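You operate a simulated robot arm through the tools that you are given. There is no shell and no other tool.

You run a simulated robot arm. Do the job below in one go: nothing can be reset, and whatever is moved stays where it is left.

JOB
Pack the green crate on the speckled bench. At the end: the white vial from the speckled bench is in the green crate; the square bottle from the speckled bench stands on top of the teal box; the grey vial (marked "DONE") from the speckled bench stands where the square bottle stood; the white plate card is in the green crate; whatever was shut is shut again. Leave all else as you found it, and nothing knocked over.

The check looks at the end state, three seconds after you hand in, the way a careful person would. Anything else that was tipped, shoved, dropped, spilled or broken makes it a failure.

ROBOT AND FRAMES
A 7-joint arm with a two-finger parallel gripper, fixed in place. Base frame: the origin is at the foot of the arm, x ahead of it, y to its left, z up; the work surface is at about z = 0. Units: m, rad, N and s.
With the tool pointing down near the work surface it reaches from about 0.24 to 0.62 m from the base axis. Its first joint turns from -1.152 to 1.152 rad. Payload 2.6 kg.
The TCP is the grasp point between the finger pads, 0.03 m short of the fingertips. In the tool frame z runs along the fingers and y along their closing line. The gripper opens to 0.094 m. The fingers are 0.028 m wide and 0.01 m thick; the gripper's body (0.05 by 0.096 m) begins 0.055 m behind the TCP.
Orientation is told as [roll, pitch, yaw] about the base's x, y, z axes, in that order, counted from this pose: with the fingers straight down and closing along the base's y, the tool's x points along the base's -x, its y along +y and its z along -z.

CONTROLS
- The arm moves only by the tool move_arm. Its argument "series" is a list of rows, each a list of 2 entries, a list of its own where there are three numbers: the shift along the base's x, y, z in m, then the turn, a rotation vector about the base's x, y, z in rad. In form: [[[tx, ty, tz], [wx, wy, wz]], ...]. A call has 1 to 20 rows; each row is the pose to reach, as a shift and turn from the pose commanded when the call began. "grip" is the gripper command, from -1 (fully open) to 1 (shut), values between in proportion, set as the call begins (left out, the last holds). Each row takes 0.2 s and may step no farther than 0.05 m and 0.15 rad from the row before; otherwise, or with a gripper value out of range, the whole call is refused. Where a pose cannot be reached the arm comes as near as it can. A force on the tool above 40 N (or 10 N above the force at the start of the call, whichever is more), or a blocked arm, ends the call early, and 0.2 s more pass. The fingers move at their own pace (about 0.072 m/s each) and stop on an object; they squeeze with about 22 N. The grip force told is the motor's: it shows also when the fingers shut on nothing. Time passes only in rows, and 0.2 s behind the last, so rows that repeat a pose let the fingers close. The reply holds the time, the measured pose of the TCP, the force on the tool along the base axes, the opening and the grip force, in the units named above and with some noise, with the torque about the TCP (base axes, N m) and any sound that the robot's microphone picked up, and new pictures: "views" is both (left out), scene, wrist or none.
- Cameras (640 x 400 px; columns grow to the right, rows downward): "scene" is fixed at [0.0418, 0.4406, 0.5569]; the picture's right is [-0.69, -0.73, 0.00], its down [-0.46, 0.44, -0.77] and it looks along [0.56, -0.53, -0.64] (base axes); focal length 214 px, centre (320, 200). "wrist" rides on the gripper at [0.076, 0.014, -0.103] in the tool frame; the picture's right is [-0.18, 0.98, 0.00], its down [-0.75, -0.14, -0.64] and it looks along [-0.63, -0.12, 0.77] (tool axes); focal length 243 px, centre (320, 200). There is no depth. A picture from a camera that has moved, and an enlarged one, comes with that camera's place and axes in the base frame and with its lens.
- inspect(camera, box): a new picture of the part [left, top, right, bottom] of that camera's present view, enlarged. The clock stands still meanwhile.
- finish_job(): hands the job in; it is judged then, once.

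Places have to be worked out from the pictures, the camera data and where the tool is seen. Open the gripper and draw the arm clear of the work before you hand the job in, unless the task says otherwise.

The tools are called after ">>>" by a JSON object that holds its "name" and its "arguments". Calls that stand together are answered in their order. move_arm: Moves the arm, as the interface text tells. Its arguments: {"type":"object","properties":{"series":{"type":"array"},"grip":{"type":"number"},"views":{"type":"string","enum":["both","scene","wrist","none"]}},"required":["series"]} The other tools are called the same way: inspect (camera, box) takes an enlarged picture of a part of a camera's view; finish_job () hands the job in.

At the start:

```text
clock: 0.0
eef_pos: [0.3604, 0.0199, 0.3754]
ee_rot: [0.001, 0.001, 0.001]
ft_force: [-0.4, -0.1, 0.1]
ft_torque: [-0.03, 0.0, 0.0]
opening: 0.094
finger_force: 0.1
```

scene: 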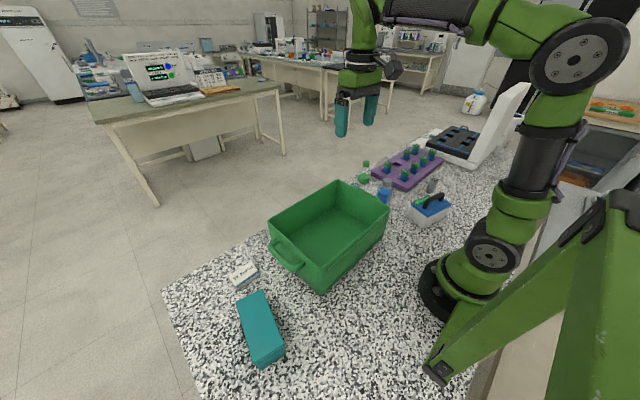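
wrist: 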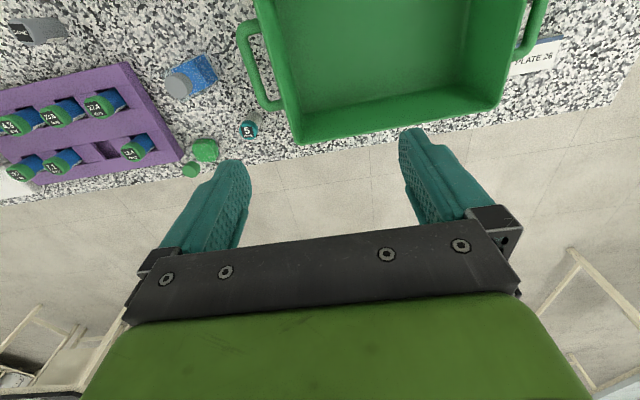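

I start by looking closely at the bench: the scene view shows the green crate, a teal box, the plate card, a purple rack, a blue bottle and a white box with a blue lid. I enlarge those parts.

>>> {"name": "inspect", "arguments": {"camera": "scene", "box": [340, 110, 540, 235]}}

>>> {"name": "inspect", "arguments": {"camera": "scene", "box": [200, 170, 400, 380]}}

>>> {"name": "inspect", "arguments": {"camera": "wrist", "box": [0, 0, 280, 200]}}

>>> {"name": "inspect", "arguments": {"camera": "wrist", "box": [440, 0, 640, 140]}}

```text
3.20 times, centred on (440, 172) of scene
camera zoom: at [0.0418, 0.4406, 0.5569], right [-0.69, -0.73, 0.0], down [-0.46, 0.44, -0.77], along [0.56, -0.53, -0.64], focal length 686 px, centre (-64, 288)
```

zoom: 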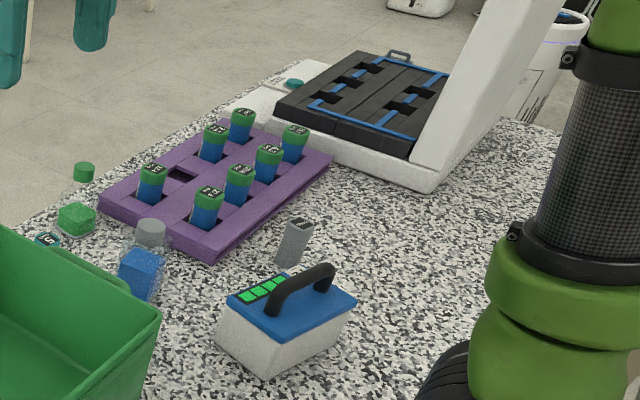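

```text
1.90 times, centred on (300, 275) of scene
camera zoom: at [0.0418, 0.4406, 0.5569], right [-0.69, -0.73, 0.0], down [-0.46, 0.44, -0.77], along [0.56, -0.53, -0.64], focal length 408 px, centre (358, 57)
```

zoom: 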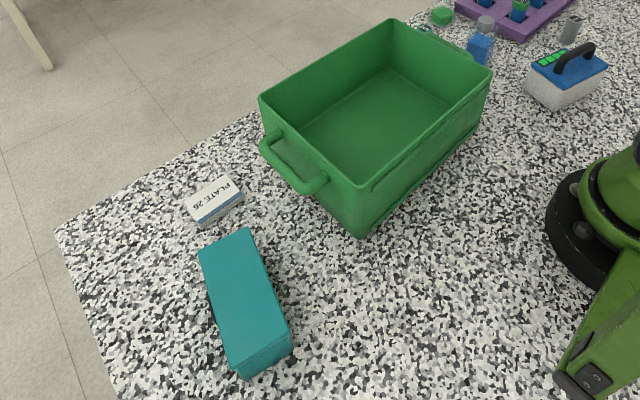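

```text
2.00 times, centred on (140, 100) of wrist
camera zoom: at [0.2852, 0.0333, 0.478], right [0.18, 0.98, 0.0], down [0.75, -0.14, 0.64], along [0.63, -0.12, -0.77], focal length 485 px, centre (680, 400)
```

zoom: 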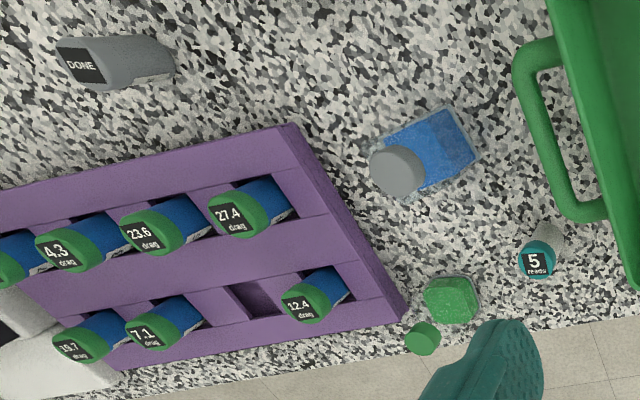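

```text
2.86 times, centred on (540, 70) of wrist
camera zoom: at [0.2852, 0.0333, 0.478], right [0.18, 0.98, 0.0], down [0.75, -0.14, 0.64], along [0.63, -0.12, -0.77], focal length 693 px, centre (-309, 571)
```

zoom: 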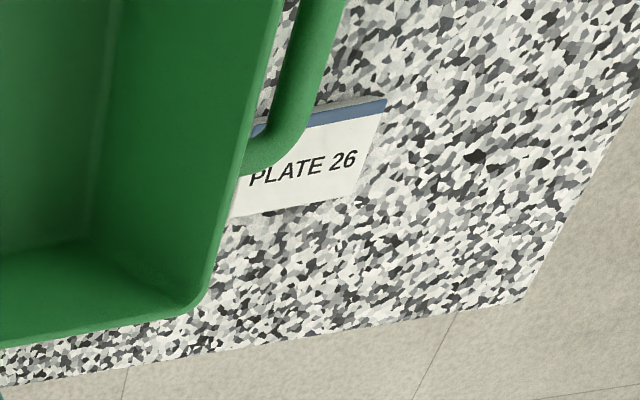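

The blue square bottle appears to be near (0.34,-0.16), the DONE vial near (0.25,-0.38), the "5 reads" white vial near (0.45,-0.09) by the crate's handle, the teal box near (0.27,0.41) and the card near (0.44,0.37). I move the wrist camera over the right side for a better look.

>>> {"name": "move_arm", "arguments": {"series": [[[-0.02, -0.045, 0], [0, 0, 0]], [[-0.04, -0.09, 0], [0, 0, 0]], [[-0.06, -0.135, 0], [0, 0, 0]], [[-0.08, -0.18, 0], [0, 0, 0]], [[-0.08, -0.18, 0], [0, 0, 0]]], "grip": -1, "views": "both"}}

```text
clock: 1.2
eef_pos: [0.2812, -0.1604, 0.3746]
ee_rot: [0.0, 0.0, 0.001]
ft_force: [0.1, 0.5, 1.0]
ft_torque: [-0.01, 0.03, 0.0]
opening: 0.094
finger_force: 0.1
camera wrist: at [0.2056, -0.1469, 0.4782], right [0.18, 0.98, 0.0], down [0.75, -0.14, 0.64], along [0.63, -0.12, -0.77], focal length 243 px, centre (320, 200)
```

scene: 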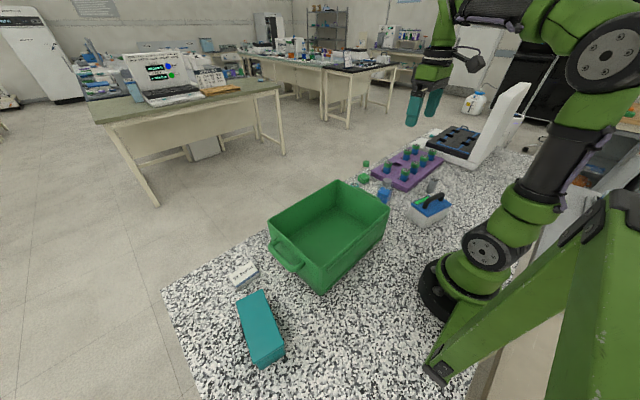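
wrist: 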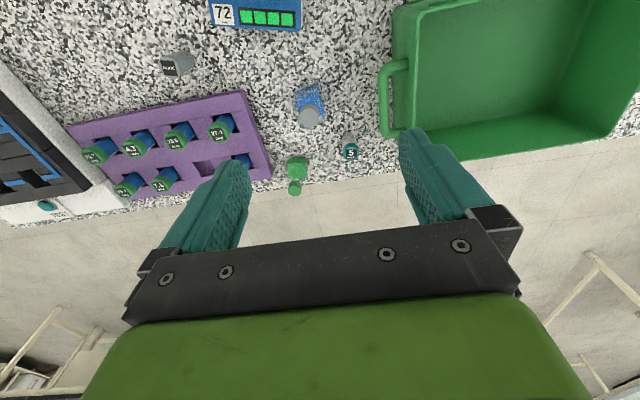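

>>> {"name": "inspect", "arguments": {"camera": "wrist", "box": [140, 0, 400, 200]}}

>>> {"name": "inspect", "arguments": {"camera": "wrist", "box": [0, 80, 130, 240]}}

>>> {"name": "inspect", "arguments": {"camera": "wrist", "box": [270, 60, 390, 210]}}

>>> {"name": "inspect", "arguments": {"camera": "scene", "box": [345, 150, 465, 235]}}

```text
2.00 times, centred on (270, 100) of wrist
camera zoom: at [0.2056, -0.1469, 0.4782], right [0.18, 0.98, 0.0], down [0.75, -0.14, 0.64], along [0.63, -0.12, -0.77], focal length 485 px, centre (420, 400)
```

zoom: 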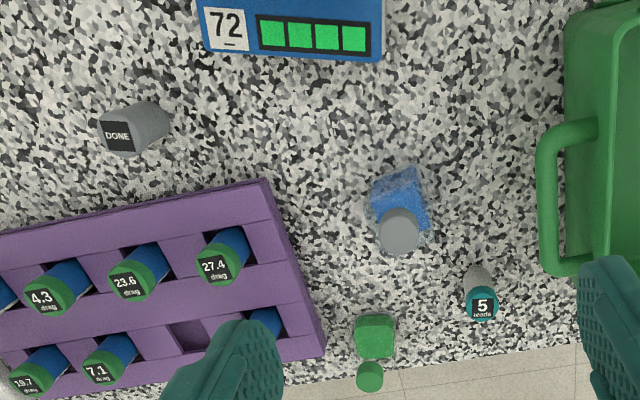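

```text
2.50 times, centred on (65, 160) of wrist
camera zoom: at [0.2056, -0.1469, 0.4782], right [0.18, 0.98, 0.0], down [0.75, -0.14, 0.64], along [0.63, -0.12, -0.77], focal length 606 px, centre (958, 300)
```

zoom: 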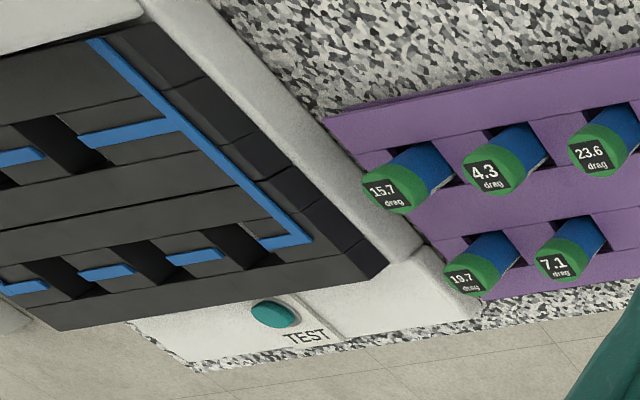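

```text
2.67 times, centred on (330, 135) of wrist
camera zoom: at [0.2056, -0.1469, 0.4782], right [0.18, 0.98, 0.0], down [0.75, -0.14, 0.64], along [0.63, -0.12, -0.77], focal length 647 px, centre (293, 373)
```

zoom: 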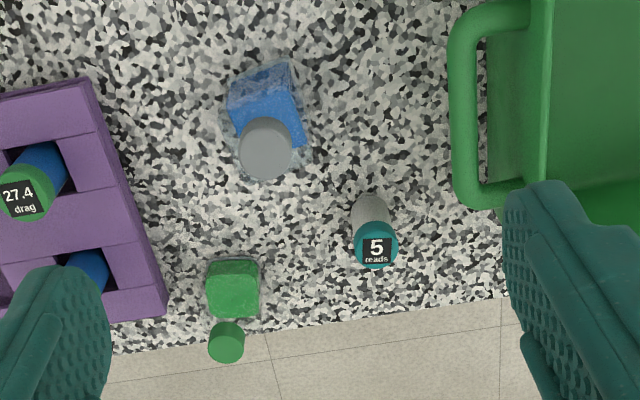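

```text
4.71 times, centred on (405, 192) of scene
camera zoom: at [0.0418, 0.4406, 0.5569], right [-0.69, -0.73, 0.0], down [-0.46, 0.44, -0.77], along [0.56, -0.53, -0.64], focal length 1009 px, centre (-80, 235)
```

zoom: 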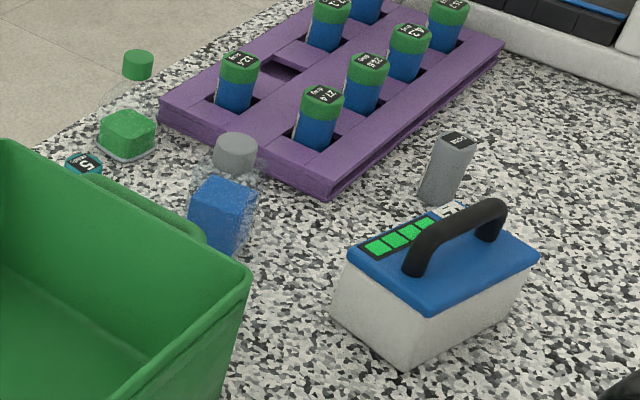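

The white "5 reads" vial stands near (0.44,-0.127), the blue square bottle near (0.342,-0.184), the DONE vial near (0.245,-0.385); the crate spans about x 0.24–0.45, y -0.04–0.25, roughly 0.125 m high. I lower the camera for a close look at the white vial and the bottle.

>>> {"name": "move_arm", "arguments": {"series": [[[0.024, 0.006, -0.03], [0, 0, 0]], [[0.048, 0.012, -0.06], [0, 0, 0]], [[0.072, 0.018, -0.09], [0, 0, 0]], [[0.096, 0.024, -0.12], [0, 0, 0]], [[0.12, 0.03, -0.14], [0, 0, 0]], [[0.12, 0.03, -0.14], [0, 0, 0]]], "views": "both"}}

```text
clock: 2.6
eef_pos: [0.4004, -0.131, 0.2351]
ee_rot: [0.001, 0.0, -0.001]
ft_force: [0.3, 0.4, 0.5]
ft_torque: [-0.03, 0.04, 0.0]
opening: 0.0939
finger_force: 0.0
camera wrist: at [0.3254, -0.1167, 0.3381], right [0.18, 0.98, 0.0], down [0.75, -0.14, 0.64], along [0.63, -0.12, -0.77], focal length 243 px, centre (320, 200)
```

scene: 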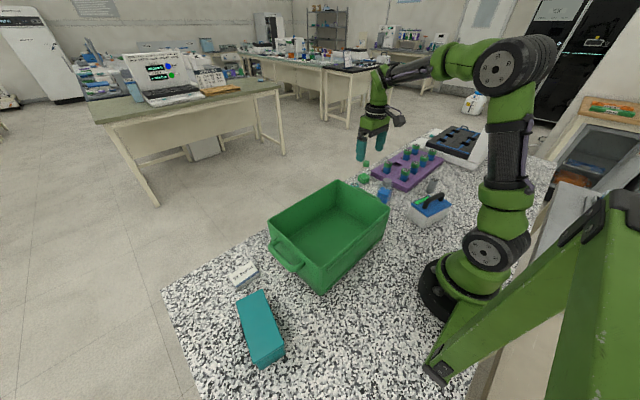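
wrist: 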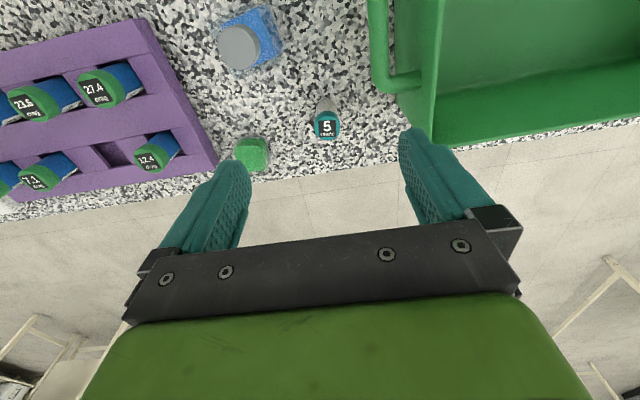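

>>> {"name": "inspect", "arguments": {"camera": "wrist", "box": [210, 0, 370, 180]}}

>>> {"name": "inspect", "arguments": {"camera": "wrist", "box": [290, 80, 370, 150]}}

```text
2.22 times, centred on (290, 90) of wrist
camera zoom: at [0.3254, -0.1167, 0.3381], right [0.18, 0.98, 0.0], down [0.75, -0.14, 0.64], along [0.63, -0.12, -0.77], focal length 539 px, centre (387, 444)
```

zoom: 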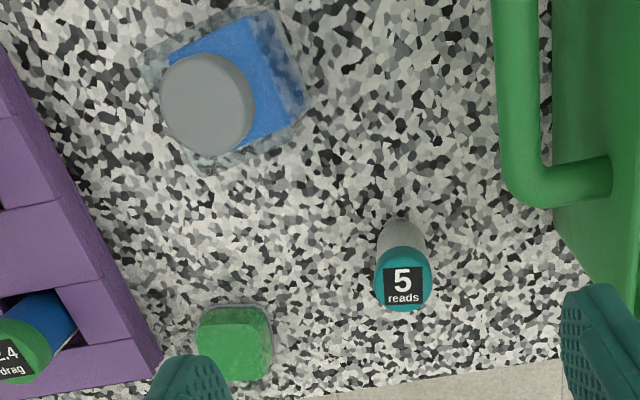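

```text
5.71 times, centred on (330, 115) of wrist
camera zoom: at [0.3254, -0.1167, 0.3381], right [0.18, 0.98, 0.0], down [0.75, -0.14, 0.64], along [0.63, -0.12, -0.77], focal length 1386 px, centre (263, 686)
```

zoom: 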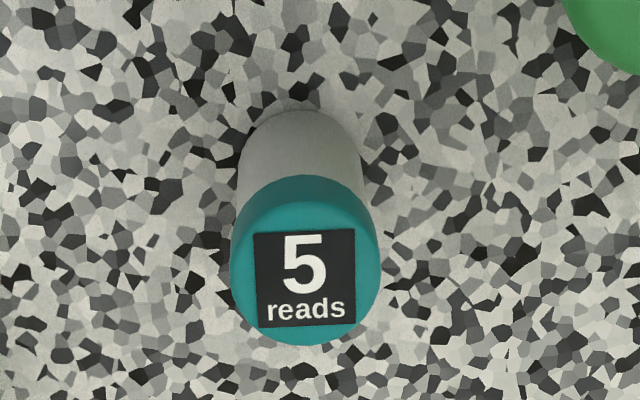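

The "5 reads" vial has an opaque white body and teal cap: base near (0.444,-0.130), about 0.064 m tall, cap about 0.03 wide. I move above it at z = 0.14 to check the alignment before going down.

>>> {"name": "move_arm", "arguments": {"series": [[[0.022, 0.0, -0.02], [0, 0, 0]], [[0.0436, 0.0, -0.045], [0, 0, 0]], [[0.0436, 0.0, -0.085], [0, 0, 0]], [[0.0436, 0.0, -0.115], [0, 0, 0]], [[0.0436, 0.0, -0.115], [0, 0, 0]]], "grip": -0.4, "views": "both"}}

```text
clock: 3.8
eef_pos: [0.4452, -0.1326, 0.1199]
ee_rot: [0.0, 0.002, 0.0]
ft_force: [0.5, 0.2, 0.5]
ft_torque: [0.01, -0.01, 0.0]
opening: 0.0657
finger_force: 0.0
camera wrist: at [0.3691, -0.118, 0.222], right [0.18, 0.98, 0.0], down [0.75, -0.14, 0.64], along [0.63, -0.12, -0.77], focal length 243 px, centre (320, 200)
```

scene: 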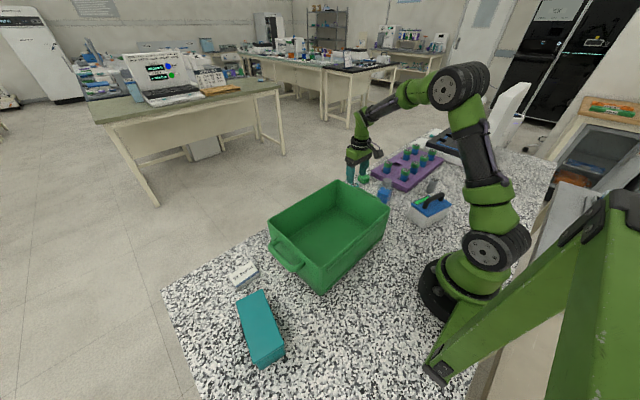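
wrist: 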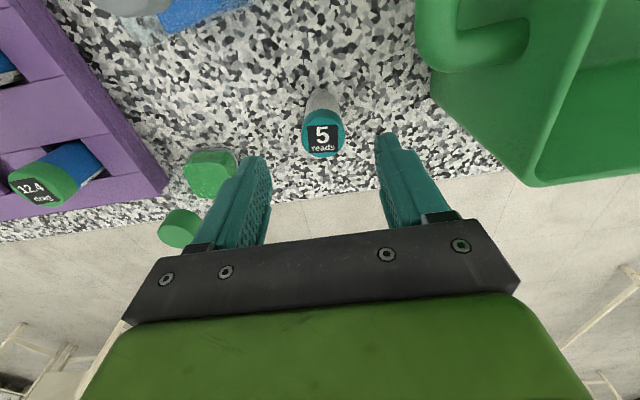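

The vial's cap now sits at about (0.4444,-0.1304), nearly centred between the fingers, and the flask and crate are clear. I go straight down to z ≈ 0.045.

>>> {"name": "move_arm", "arguments": {"series": [[[0, 0.002, -0.02], [0, 0, 0]], [[0, 0.002, -0.04], [0, 0, 0]], [[0, 0.002, -0.06], [0, 0, 0]], [[0, 0.002, -0.075], [0, 0, 0]], [[0, 0.002, -0.075], [0, 0, 0]]], "views": "wrist"}}

```text
clock: 5.0
eef_pos: [0.4448, -0.1301, 0.0455]
ee_rot: [0.0, 0.0, 0.004]
ft_force: [-0.2, 0.4, -0.2]
ft_torque: [-0.02, 0.02, -0.02]
opening: 0.0657
finger_force: 0.1
camera wrist: at [0.369, -0.1152, 0.1483], right [0.18, 0.98, 0.0], down [0.75, -0.14, 0.64], along [0.63, -0.12, -0.77], focal length 243 px, centre (320, 200)
```

wrist: 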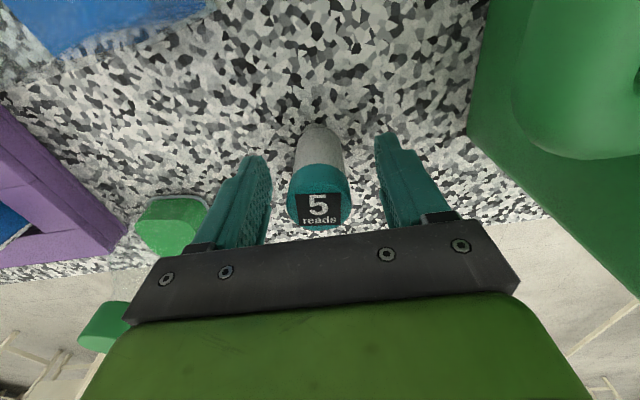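

The vial is centred between the fingers. I close the gripper without moving.

>>> {"name": "move_arm", "arguments": {"series": [[[0, 0, 0], [0, 0, 0]], [[0, 0, 0], [0, 0, 0]], [[0, 0, 0], [0, 0, 0]], [[0, 0, 0], [0, 0, 0]]], "grip": 1, "views": "wrist"}}

```text
clock: 6.0
eef_pos: [0.4448, -0.1287, 0.0455]
ee_rot: [0.001, 0.0, 0.0]
ft_force: [-0.4, -0.6, -0.2]
ft_torque: [0.01, 0.03, 0.01]
opening: 0.0304
finger_force: 21.7
camera wrist: at [0.369, -0.1153, 0.1486], right [0.18, 0.98, 0.0], down [0.75, -0.14, 0.64], along [0.63, -0.12, -0.77], focal length 243 px, centre (320, 200)
```

wrist: 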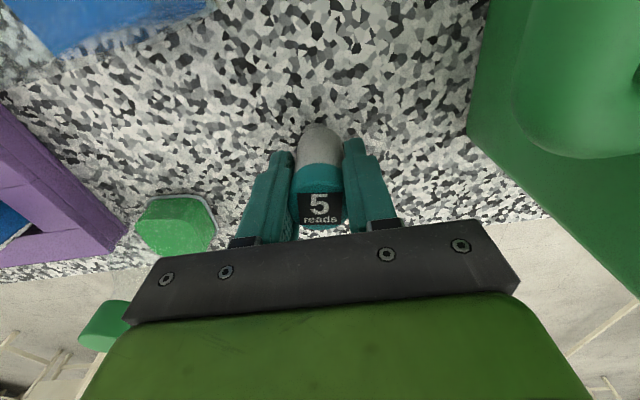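

Gripped at 0.030 m opening with 21.7 N. I lift straight up to z ≈ 0.23 and carry it over the crate's interior near (0.35, 0.06).

>>> {"name": "move_arm", "arguments": {"series": [[[0, 0, 0.03], [0, 0, 0]], [[0, 0, 0.07], [0, 0, 0]], [[0, 0, 0.115], [0, 0, 0]], [[0, 0, 0.16], [0, 0, 0]], [[0, 0, 0.185], [0, 0, 0]], [[-0.018, 0.038, 0.185], [0, 0, 0]], [[-0.036, 0.076, 0.185], [0, 0, 0]], [[-0.054, 0.114, 0.185], [0, 0, 0]], [[-0.072, 0.152, 0.185], [0, 0, 0]], [[-0.09, 0.19, 0.185], [0, 0, 0]], [[-0.09, 0.19, 0.185], [0, 0, 0]]], "views": "both"}}

```text
clock: 8.4
eef_pos: [0.3538, 0.0588, 0.2313]
ee_rot: [0.0, 0.0, 0.001]
ft_force: [-0.6, 0.2, -0.2]
ft_torque: [-0.02, 0.0, -0.02]
opening: 0.0306
finger_force: 21.9
camera wrist: at [0.2786, 0.0734, 0.3331], right [0.18, 0.98, 0.0], down [0.75, -0.14, 0.64], along [0.63, -0.12, -0.77], focal length 243 px, centre (320, 200)
```

scene: 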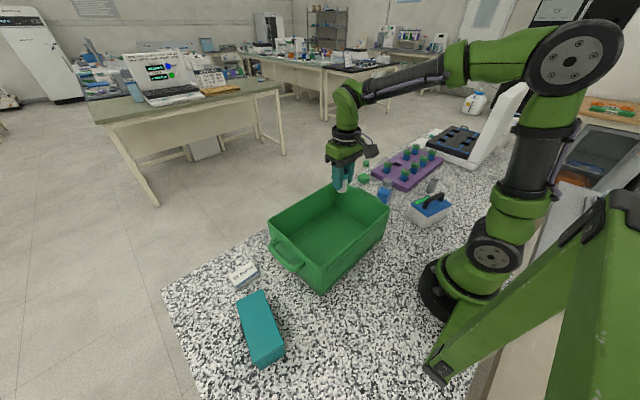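
wrist: 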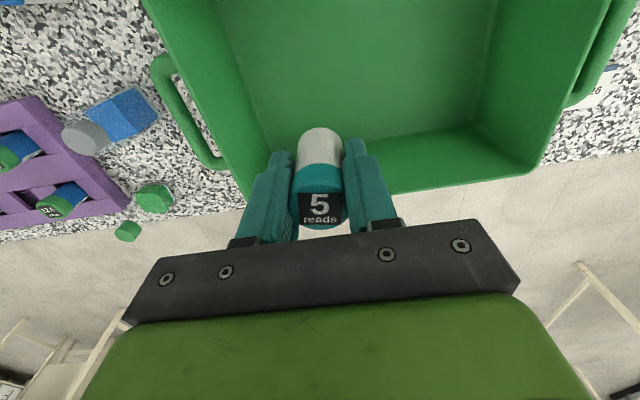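

The vial hangs over the crate floor with all walls clear. I shift slightly in x and lower it to about 1 cm above the floor.

>>> {"name": "move_arm", "arguments": {"series": [[[0.02, -0.002, -0.03], [0, 0, 0]], [[0.02, -0.002, -0.065], [0, 0, 0]], [[0.02, -0.002, -0.1], [0, 0, 0]], [[0.02, -0.002, -0.135], [0, 0, 0]], [[0.02, -0.002, -0.16], [0, 0, 0]], [[0.02, -0.002, -0.173], [0, 0, 0]], [[0.02, -0.002, -0.173], [0, 0, 0]]], "views": "both"}}

```text
clock: 10.0
eef_pos: [0.3737, 0.0597, 0.0569]
ee_rot: [0.0, 0.001, 0.0]
ft_force: [-0.8, 0.1, -1.3]
ft_torque: [-0.01, -0.01, 0.01]
opening: 0.0303
finger_force: 21.8
camera wrist: at [0.2985, 0.0733, 0.1595], right [0.18, 0.98, 0.0], down [0.75, -0.14, 0.64], along [0.63, -0.12, -0.77], focal length 243 px, centre (320, 200)
```

scene: 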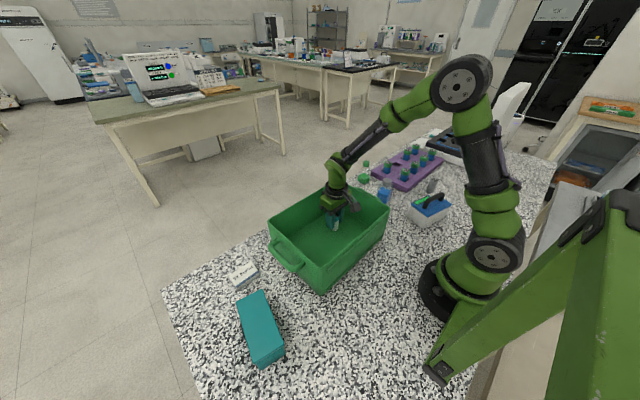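
wrist: 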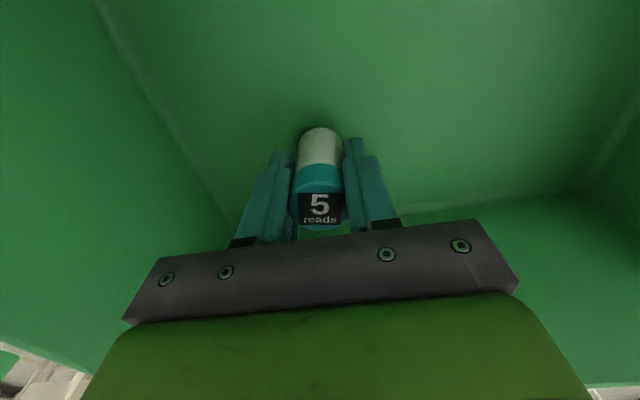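

The vial is just above the crate floor; I step down by 2 mm at a time and watch the force for contact.

>>> {"name": "move_arm", "arguments": {"series": [[[0, 0, -0.002], [0, 0, 0]], [[0, 0, -0.004], [0, 0, 0]]], "views": "none"}}

```text
clock: 10.6
eef_pos: [0.3737, 0.0594, 0.0521]
ee_rot: [0.0, -0.002, 0.0]
ft_force: [0.0, -0.1, -0.4]
ft_torque: [0.0, 0.02, 0.0]
opening: 0.0306
finger_force: 22.3
```

No contact yet at z = 0.052; I continue in 1.5 mm steps.

>>> {"name": "move_arm", "arguments": {"series": [[[0, 0, -0.0015], [0, 0, 0]], [[0, 0, -0.003], [0, 0, 0]]], "views": "none"}}

```text
clock: 11.2
eef_pos: [0.3761, 0.0587, 0.0509]
ee_rot: [-0.001, -0.003, 0.0]
ft_force: [-4.3, -0.8, 18.3]
ft_torque: [-0.01, 0.05, 0.07]
opening: 0.0306
finger_force: 22.2
```

Contact: 18 N upward at z ≈ 0.051, so the vial stands on the floor. I ease up 1.5 mm and then open the fingers.

>>> {"name": "move_arm", "arguments": {"series": [[[0, 0, 0.0015], [0, 0, 0]], [[0, 0, 0.0015], [0, 0, 0]]], "views": "none"}}

>>> {"name": "move_arm", "arguments": {"series": [[[0, 0, 0], [0, 0, 0]], [[0, 0, 0], [0, 0, 0]], [[0, 0, 0], [0, 0, 0]]], "grip": -0.3, "views": "wrist"}}

```text
clock: 11.8
eef_pos: [0.3732, 0.0588, 0.0512]
ee_rot: [0.001, 0.0, -0.001]
ft_force: [1.8, 0.0, 3.6]
ft_torque: [0.01, -0.15, 0.0]
opening: 0.0306
finger_force: 22.1
```

```text
clock: 12.6
eef_pos: [0.3741, 0.0593, 0.0501]
ee_rot: [0.002, 0.001, 0.001]
ft_force: [0.3, 0.1, -1.0]
ft_torque: [0.03, 0.01, -0.01]
opening: 0.061
finger_force: 0.2
camera wrist: at [0.2988, 0.073, 0.1542], right [0.18, 0.98, 0.0], down [0.75, -0.14, 0.64], along [0.63, -0.12, -0.77], focal length 243 px, centre (320, 200)
```

wrist: 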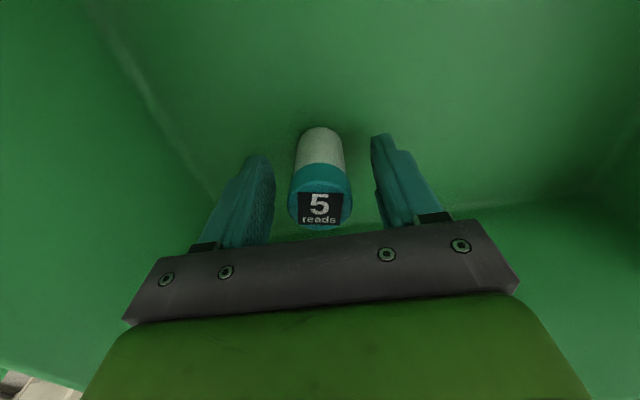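

The white vial stands free inside the crate. I rise straight up to z ≈ 0.25 and travel to above the square bottle for a look.

>>> {"name": "move_arm", "arguments": {"series": [[[0, 0, 0.03], [0, 0, 0]], [[0, 0, 0.075], [0, 0, 0]], [[0, 0, 0.12], [0, 0, 0]], [[0, 0, 0.165], [0, 0, 0]], [[0, 0, 0.205], [0, 0, 0]], [[-0.005, -0.04, 0.205], [0, 0, 0]], [[-0.01, -0.08, 0.205], [0, 0, 0]], [[-0.015, -0.12, 0.205], [0, 0, 0]], [[-0.02, -0.16, 0.205], [0, 0, 0]], [[-0.025, -0.2, 0.205], [0, 0, 0]], [[-0.03, -0.243, 0.205], [0, 0, 0]], [[-0.03, -0.243, 0.205], [0, 0, 0]]], "grip": -1, "views": "both"}}

```text
clock: 15.2
eef_pos: [0.344, -0.1854, 0.257]
ee_rot: [0.0, -0.002, 0.001]
ft_force: [-0.1, 0.2, 0.2]
ft_torque: [-0.02, 0.03, 0.0]
opening: 0.0941
finger_force: 0.2
camera wrist: at [0.2682, -0.1716, 0.3596], right [0.18, 0.98, 0.0], down [0.75, -0.14, 0.64], along [0.63, -0.12, -0.77], focal length 243 px, centre (320, 200)
```

scene: 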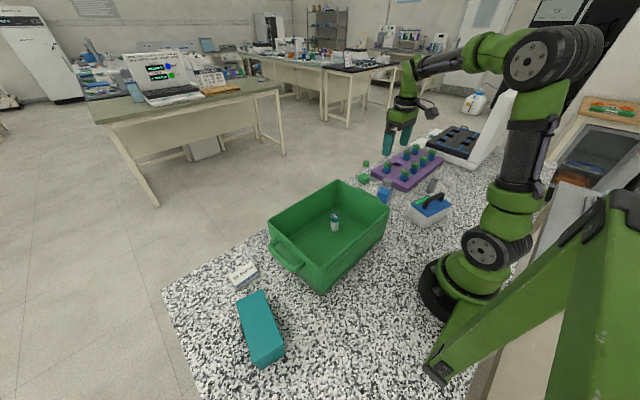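
wrist: 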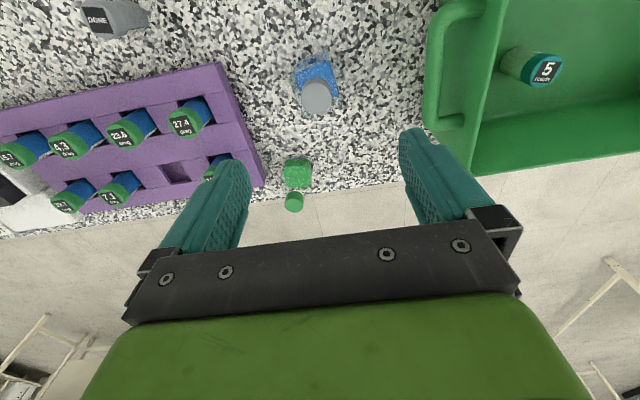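

>>> {"name": "inspect", "arguments": {"camera": "wrist", "box": [275, 40, 365, 130]}}

>>> {"name": "inspect", "arguments": {"camera": "scene", "box": [360, 165, 420, 215]}}

```text
4.44 times, centred on (320, 85) of wrist
camera zoom: at [0.2682, -0.1716, 0.3596], right [0.18, 0.98, 0.0], down [0.75, -0.14, 0.64], along [0.63, -0.12, -0.77], focal length 1078 px, centre (320, 711)
```

zoom: 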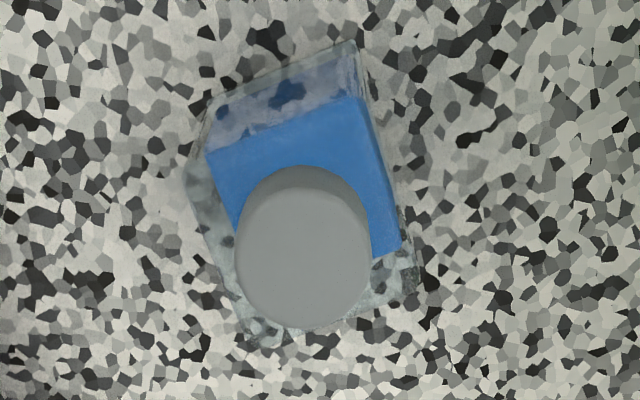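

```text
8.00 times, centred on (390, 190) of scene
camera zoom: at [0.0418, 0.4406, 0.5569], right [-0.69, -0.73, 0.0], down [-0.46, 0.44, -0.77], along [0.56, -0.53, -0.64], focal length 1716 px, centre (-240, 280)
```

zoom: 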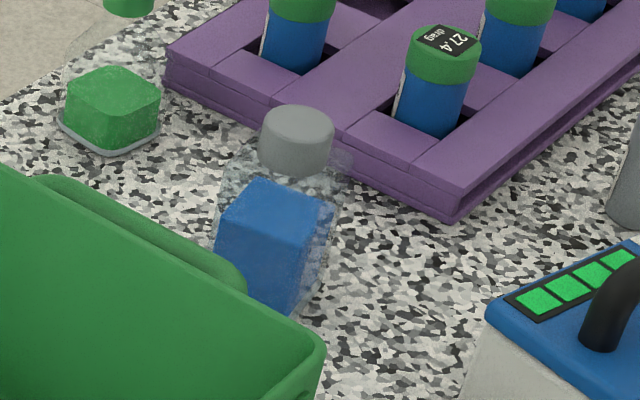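

The square bottle: centre about (0.345,-0.190), yaw about +0.14 rad, side about 0.046, height about 0.11; the rack (y < -0.30) and the crate handle are clear of the fingers. I align yaw and come down to z ≈ 0.155 above it.

>>> {"name": "move_arm", "arguments": {"series": [[[0.001, -0.002, 0], [0, 0, 0.07]], [[0.002, -0.004, -0.03], [0, 0, 0.14]], [[0.002, -0.004, -0.07], [0, 0, 0.14]], [[0.002, -0.004, -0.102], [0, 0, 0.14]], [[0.002, -0.004, -0.102], [0, 0, 0.14]]], "views": "both"}}

```text
clock: 16.4
eef_pos: [0.3484, -0.1885, 0.1554]
ee_rot: [0.0, 0.0, 0.141]
ft_force: [-0.5, 0.9, 0.7]
ft_torque: [-0.01, 0.02, -0.01]
opening: 0.0937
finger_force: 0.0
camera wrist: at [0.2709, -0.1847, 0.2573], right [0.05, 1.0, 0.0], down [0.77, -0.03, 0.64], along [0.64, -0.03, -0.77], focal length 243 px, centre (320, 200)
```

scene: 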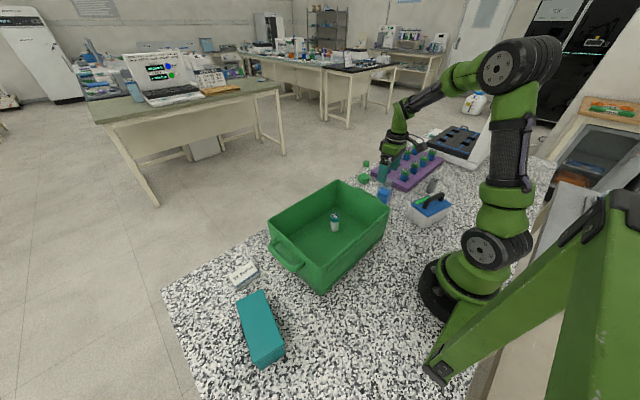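
wrist: 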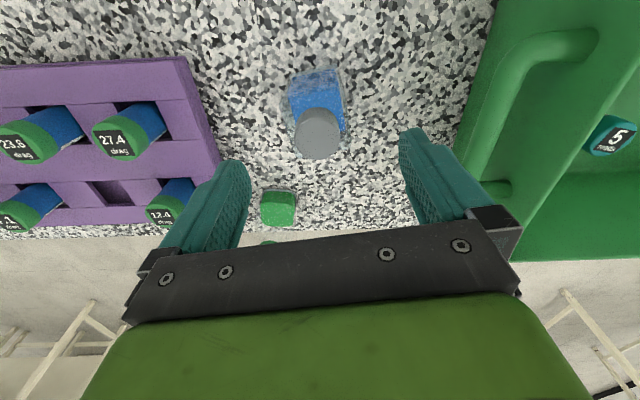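

>>> {"name": "inspect", "arguments": {"camera": "wrist", "box": [250, 50, 390, 170]}}

```text
3.33 times, centred on (320, 110) of wrist
camera zoom: at [0.2709, -0.1847, 0.2573], right [0.05, 1.0, 0.0], down [0.77, -0.03, 0.64], along [0.64, -0.03, -0.77], focal length 809 px, centre (320, 500)
```

zoom: 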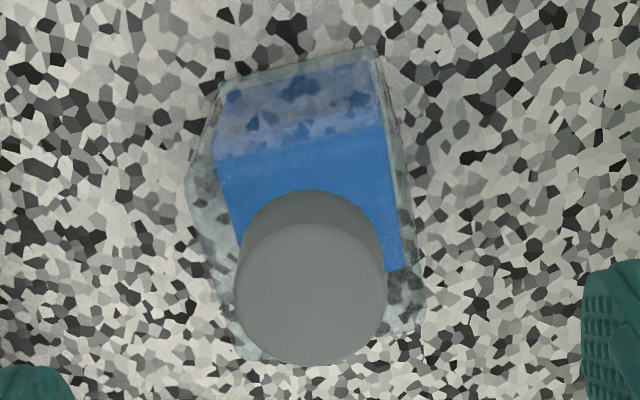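

The bottle is refined to (0.344,-0.190), yaw ≈ 0.145 rad, and it lies centred between the open fingers. I go down to z ≈ 0.068 so the pads take the body and the palm stays above the cap.

>>> {"name": "move_arm", "arguments": {"series": [[[-0.003, -0.0015, -0.02], [0, 0, 0.004]], [[-0.003, -0.0015, -0.045], [0, 0, 0.004]], [[-0.003, -0.0015, -0.065], [0, 0, 0.004]], [[-0.003, -0.0015, -0.08], [0, 0, 0.004]], [[-0.003, -0.0015, -0.086], [0, 0, 0.004]], [[-0.003, -0.0015, -0.086], [0, 0, 0.004]]], "views": "both"}}

```text
clock: 17.8
eef_pos: [0.3438, -0.1887, 0.068]
ee_rot: [0.001, -0.002, 0.143]
ft_force: [0.0, -0.4, 0.6]
ft_torque: [0.0, 0.01, 0.03]
opening: 0.0941
finger_force: 0.1
camera wrist: at [0.2669, -0.1858, 0.1711], right [0.04, 1.0, 0.0], down [0.77, -0.03, 0.64], along [0.64, -0.03, -0.77], focal length 243 px, centre (320, 200)
```

scene: 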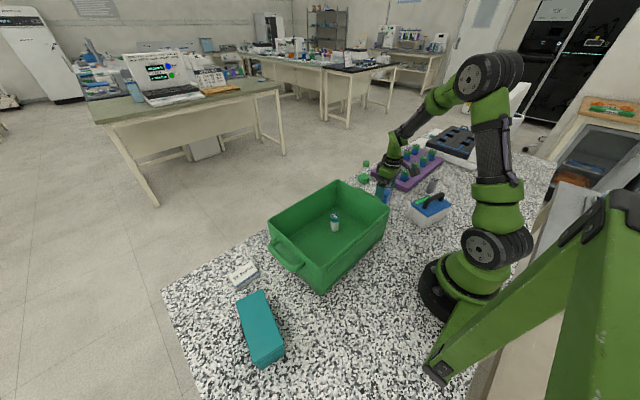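
wrist: 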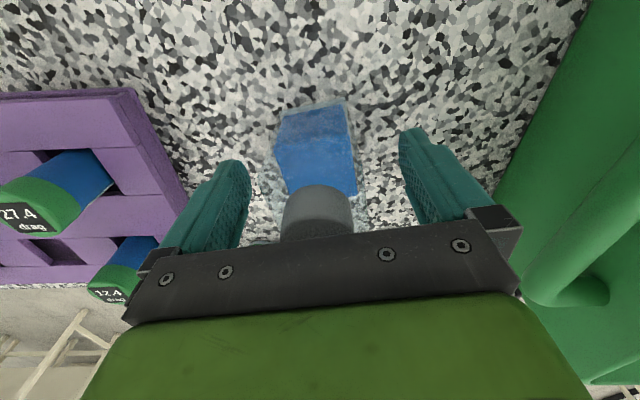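

The fingers straddle the bottle with the palm above the cap and no contact force. I close the gripper in place.

>>> {"name": "move_arm", "arguments": {"series": [[[0, 0, 0], [0, 0, 0]], [[0, 0, 0], [0, 0, 0]], [[0, 0, 0], [0, 0, 0]], [[0, 0, 0], [0, 0, 0]]], "grip": 1, "views": "wrist"}}

```text
clock: 18.8
eef_pos: [0.344, -0.1888, 0.0682]
ee_rot: [0.0, 0.001, 0.143]
ft_force: [0.1, -0.3, -0.2]
ft_torque: [0.01, 0.0, 0.01]
opening: 0.052
finger_force: 22.1
camera wrist: at [0.2669, -0.1859, 0.1714], right [0.04, 1.0, 0.0], down [0.77, -0.03, 0.64], along [0.64, -0.03, -0.77], focal length 243 px, centre (320, 200)
```

wrist: 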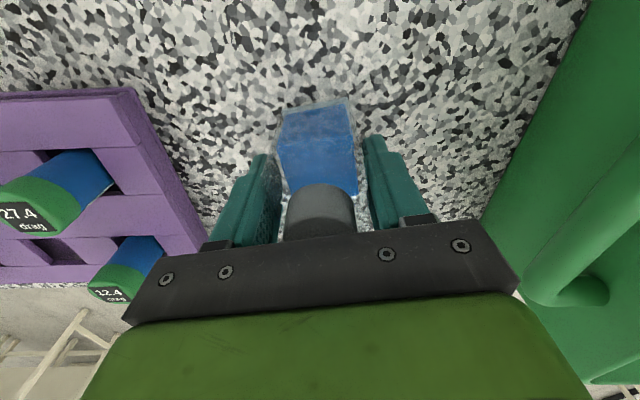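

The bottle is held at 0.052 m opening with 22 N. I lift it straight up and check the load.

>>> {"name": "move_arm", "arguments": {"series": [[[0, 0, 0.015], [0, 0, 0]], [[0, 0, 0.04], [0, 0, 0]], [[0, 0, 0.08], [0, 0, 0]], [[0, 0, 0.12], [0, 0, 0]], [[0, 0, 0.16], [0, 0, 0]], [[0, 0, 0.2], [0, 0, 0]], [[0, 0, 0.22], [0, 0, 0]], [[0, 0, 0.22], [0, 0, 0]]], "views": "both"}}

```text
clock: 20.6
eef_pos: [0.3438, -0.1892, 0.2884]
ee_rot: [0.0, 0.001, 0.145]
ft_force: [0.3, 0.5, -1.3]
ft_torque: [0.01, 0.02, -0.01]
opening: 0.052
finger_force: 22.6
camera wrist: at [0.2657, -0.1852, 0.3912], right [0.04, 1.0, 0.0], down [0.77, -0.03, 0.64], along [0.64, -0.03, -0.77], focal length 243 px, centre (320, 200)
```

scene: 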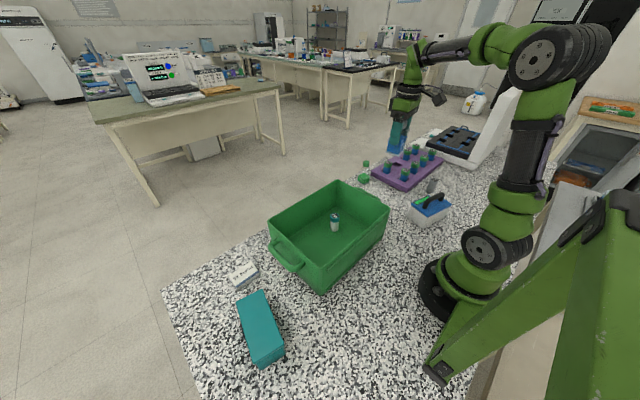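
wrist: 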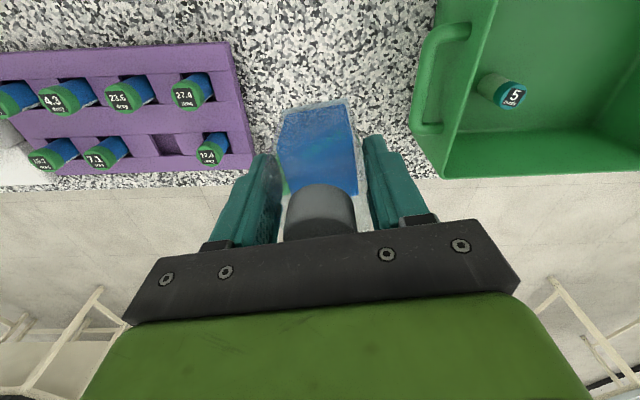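

The bottle hangs steady and light (about 1.5 N). I carry it over the crate at z ≈ 0.31 toward the left side to look at the teal box.

>>> {"name": "move_arm", "arguments": {"series": [[[-0.004, 0.04, 0.01], [0, 0, 0]], [[-0.008, 0.085, 0.02], [0, 0, 0]], [[-0.013, 0.13, 0.02], [0, 0, 0]], [[-0.018, 0.175, 0.02], [0, 0, 0]], [[-0.023, 0.22, 0.02], [0, 0, 0]], [[-0.028, 0.265, 0.02], [0, 0, 0]], [[-0.033, 0.31, 0.02], [0, 0, 0]], [[-0.038, 0.355, 0.02], [0, 0, 0]], [[-0.043, 0.4, 0.02], [0, 0, 0]], [[-0.049, 0.445, 0.02], [0, 0, 0]], [[-0.054, 0.485, 0.02], [0, 0, 0]], [[-0.054, 0.485, 0.02], [0, 0, 0]]], "views": "both"}}

```text
clock: 23.2
eef_pos: [0.2897, 0.2949, 0.3095]
ee_rot: [0.0, 0.002, 0.141]
ft_force: [-1.5, 0.6, -1.1]
ft_torque: [0.01, -0.03, 0.0]
opening: 0.0518
finger_force: 22.0
camera wrist: at [0.2127, 0.2982, 0.4118], right [0.04, 1.0, 0.0], down [0.77, -0.03, 0.64], along [0.64, -0.03, -0.77], focal length 243 px, centre (320, 200)
```

scene: 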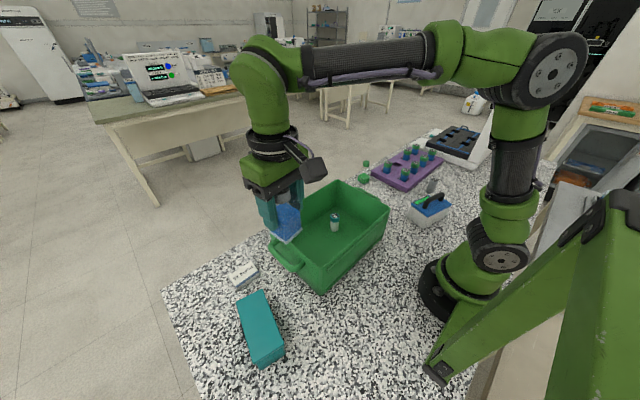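
wrist: 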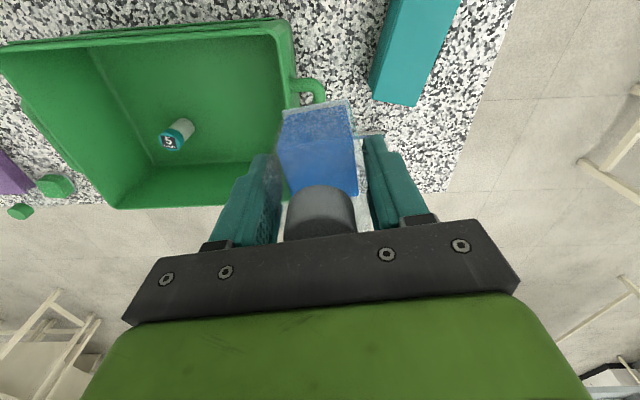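

>>> {"name": "inspect", "arguments": {"camera": "wrist", "box": [340, 0, 500, 120]}}

>>> {"name": "inspect", "arguments": {"camera": "scene", "box": [215, 255, 315, 375]}}

```text
3.33 times, centred on (420, 60) of wrist
camera zoom: at [0.2127, 0.2982, 0.4118], right [0.04, 1.0, 0.0], down [0.77, -0.03, 0.64], along [0.64, -0.03, -0.77], focal length 809 px, centre (-13, 667)
```

zoom: 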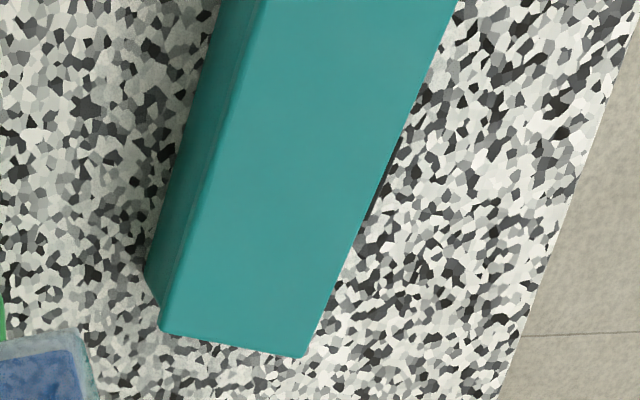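

```text
3.33 times, centred on (265, 315) of scene
camera zoom: at [0.0418, 0.4406, 0.5569], right [-0.69, -0.73, 0.0], down [-0.46, 0.44, -0.77], along [0.56, -0.53, -0.64], focal length 715 px, centre (503, -183)
```

zoom: 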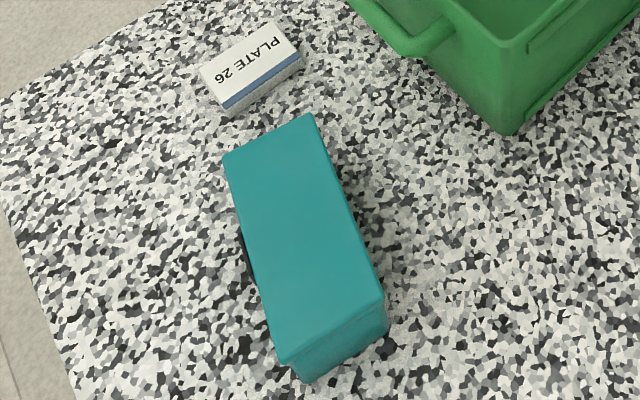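

The teal box's top is about 0.137 × 0.062 m, centred near (0.268, 0.409), its long axis turned about -13° from x, and its height is roughly 0.05–0.08. I turn the tool to -0.23 rad so the bottle is square to it and hover above at z ≈ 0.25.

>>> {"name": "move_arm", "arguments": {"series": [[[-0.006, 0.03, 0], [0, 0, -0.094]], [[-0.012, 0.06, -0.01], [0, 0, -0.188]], [[-0.018, 0.09, -0.03], [0, 0, -0.282]], [[-0.022, 0.114, -0.058], [0, 0, -0.374]], [[-0.022, 0.114, -0.058], [0, 0, -0.374]]], "views": "both"}}

```text
clock: 24.4
eef_pos: [0.2656, 0.4085, 0.2479]
ee_rot: [0.0, 0.001, -0.231]
ft_force: [-0.9, -0.4, -0.9]
ft_torque: [0.0, 0.0, 0.0]
opening: 0.0521
finger_force: 22.0
camera wrist: at [0.1955, 0.4399, 0.3515], right [0.4, 0.91, 0.0], down [0.7, -0.31, 0.64], along [0.59, -0.26, -0.77], focal length 243 px, centre (320, 200)
```

scene: 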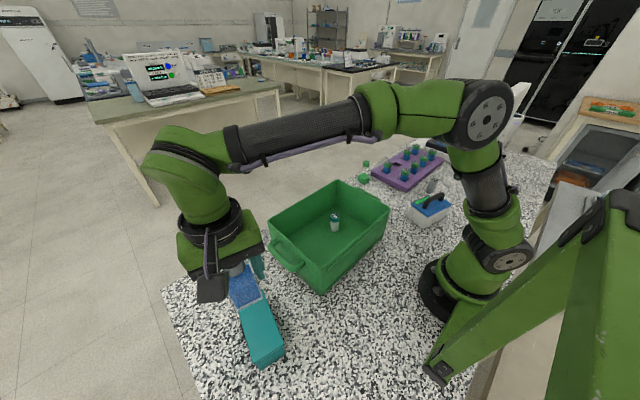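
wrist: 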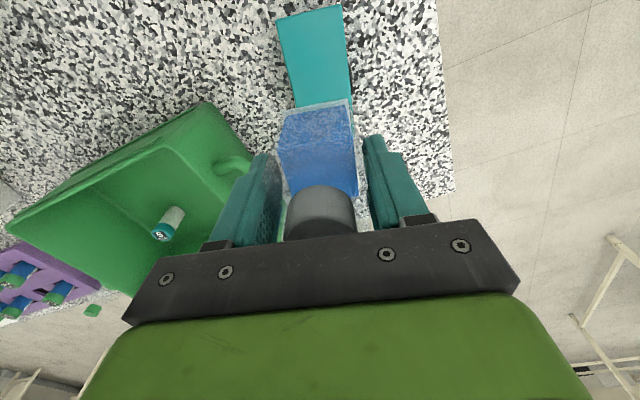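

>>> {"name": "inspect", "arguments": {"camera": "wrist", "box": [240, 0, 400, 130]}}

>>> {"name": "inspect", "arguments": {"camera": "scene", "box": [200, 240, 320, 375]}}

```text
3.08 times, centred on (320, 65) of wrist
camera zoom: at [0.1955, 0.4399, 0.3515], right [0.4, 0.91, 0.0], down [0.7, -0.31, 0.64], along [0.59, -0.26, -0.77], focal length 746 px, centre (320, 615)
```

zoom: 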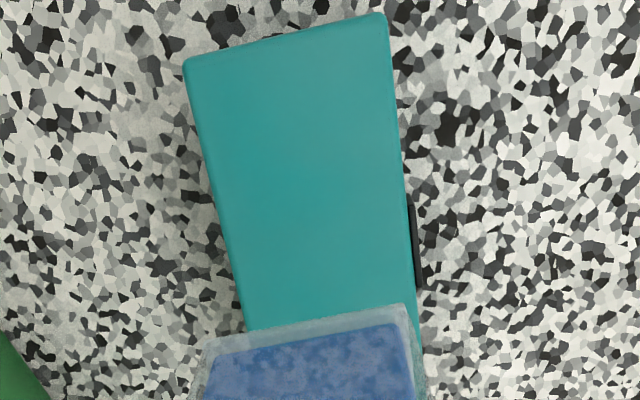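

```text
2.96 times, centred on (260, 308) of scene
camera zoom: at [0.0418, 0.4406, 0.5569], right [-0.69, -0.73, 0.0], down [-0.46, 0.44, -0.77], along [0.56, -0.53, -0.64], focal length 636 px, centre (498, -118)
```

zoom: 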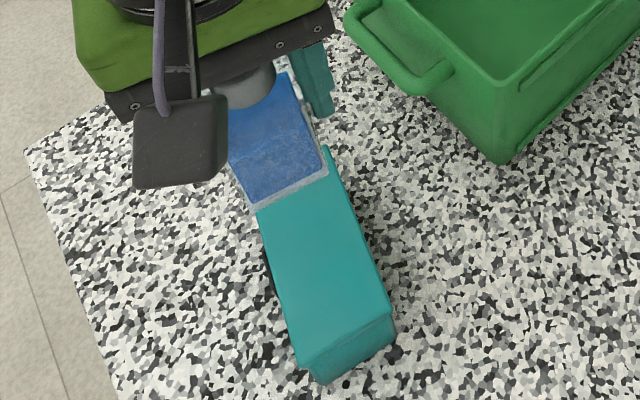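

Triangulating both views gives the box top at z ≈ 0.064 and its centre at (0.266, 0.409), which is right under the bottle (TCP 0.2656, 0.4085). I lower to about 2 cm above the contact height.

>>> {"name": "move_arm", "arguments": {"series": [[[0, 0, -0.025], [0, 0, 0]], [[0, 0, -0.05], [0, 0, 0]], [[0, 0, -0.075], [0, 0, 0]], [[0, 0, -0.096], [0, 0, 0]], [[0, 0, -0.096], [0, 0, 0]]], "views": "both"}}

```text
clock: 25.6
eef_pos: [0.2684, 0.4087, 0.1535]
ee_rot: [0.0, -0.001, -0.23]
ft_force: [0.6, 0.0, -1.2]
ft_torque: [0.01, 0.0, -0.03]
opening: 0.0521
finger_force: 21.7
camera wrist: at [0.1973, 0.4405, 0.2559], right [0.4, 0.92, 0.0], down [0.7, -0.31, 0.64], along [0.59, -0.26, -0.77], focal length 243 px, centre (320, 200)
```

scene: 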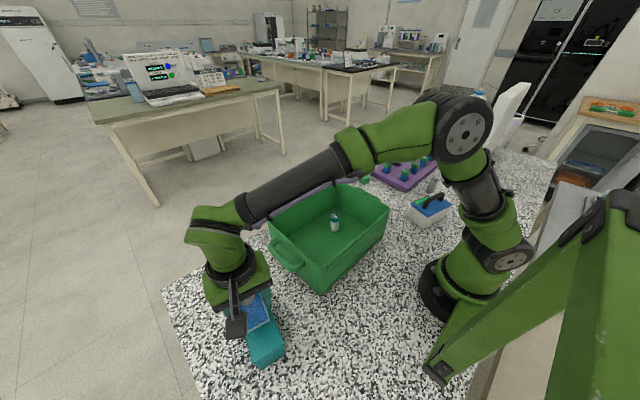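
wrist: 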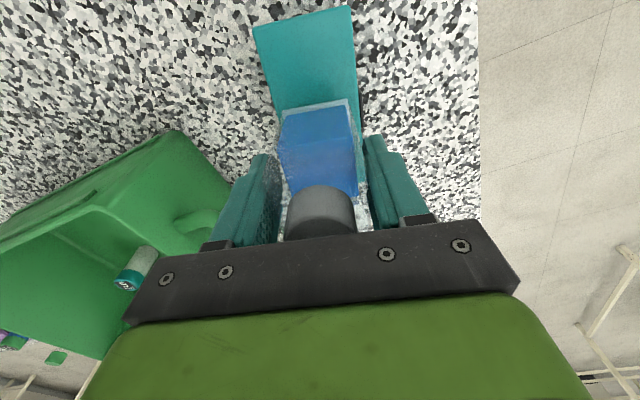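

>>> {"name": "inspect", "arguments": {"camera": "wrist", "box": [230, 0, 390, 140]}}

>>> {"name": "inspect", "arguments": {"camera": "scene", "box": [200, 270, 310, 375]}}

```text
2.86 times, centred on (310, 70) of wrist
camera zoom: at [0.1973, 0.4405, 0.2559], right [0.4, 0.92, 0.0], down [0.7, -0.31, 0.64], along [0.59, -0.26, -0.77], focal length 693 px, centre (349, 571)
```

zoom: 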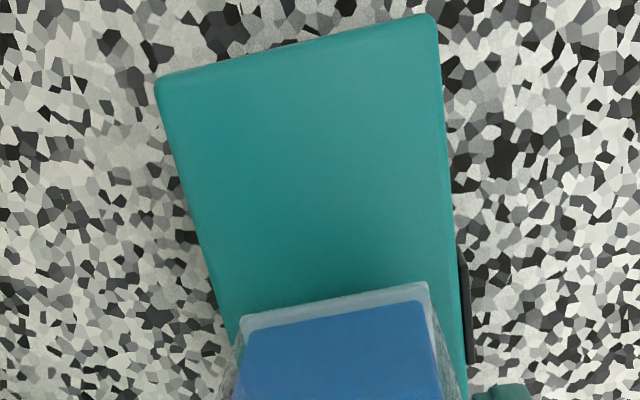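

```text
3.81 times, centred on (255, 322) of scene
camera zoom: at [0.0418, 0.4406, 0.5569], right [-0.69, -0.73, 0.0], down [-0.46, 0.44, -0.77], along [0.56, -0.53, -0.64], focal length 817 px, centre (568, -267)
```

zoom: 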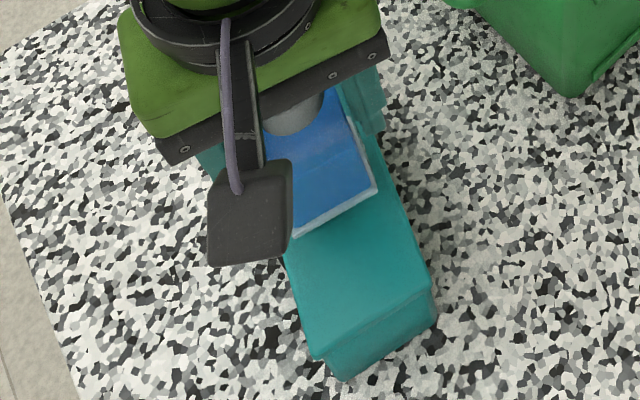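

The bottle's bottom front edge and the box's edges are aligned within about 1 mm across the box's width. I lower another 14 mm and then step for contact.

>>> {"name": "move_arm", "arguments": {"series": [[[0, 0, -0.007], [0, 0, 0]], [[0, 0, -0.014], [0, 0, 0]], [[0, 0, -0.016], [0, 0, 0]]], "views": "none"}}

>>> {"name": "move_arm", "arguments": {"series": [[[0, 0, -0.002], [0, 0, 0]], [[0, 0, -0.003], [0, 0, 0]]], "views": "none"}}

```text
clock: 26.4
eef_pos: [0.2678, 0.4101, 0.1394]
ee_rot: [0.0, 0.0, -0.231]
ft_force: [-1.2, -2.1, 4.3]
ft_torque: [-0.16, 0.02, -0.04]
opening: 0.0518
finger_force: 22.3
```

```text
clock: 27.0
eef_pos: [0.2681, 0.409, 0.1359]
ee_rot: [0.005, -0.003, -0.231]
ft_force: [-1.8, -2.1, 18.1]
ft_torque: [-0.1, 0.02, -0.03]
opening: 0.0522
finger_force: 21.8
```

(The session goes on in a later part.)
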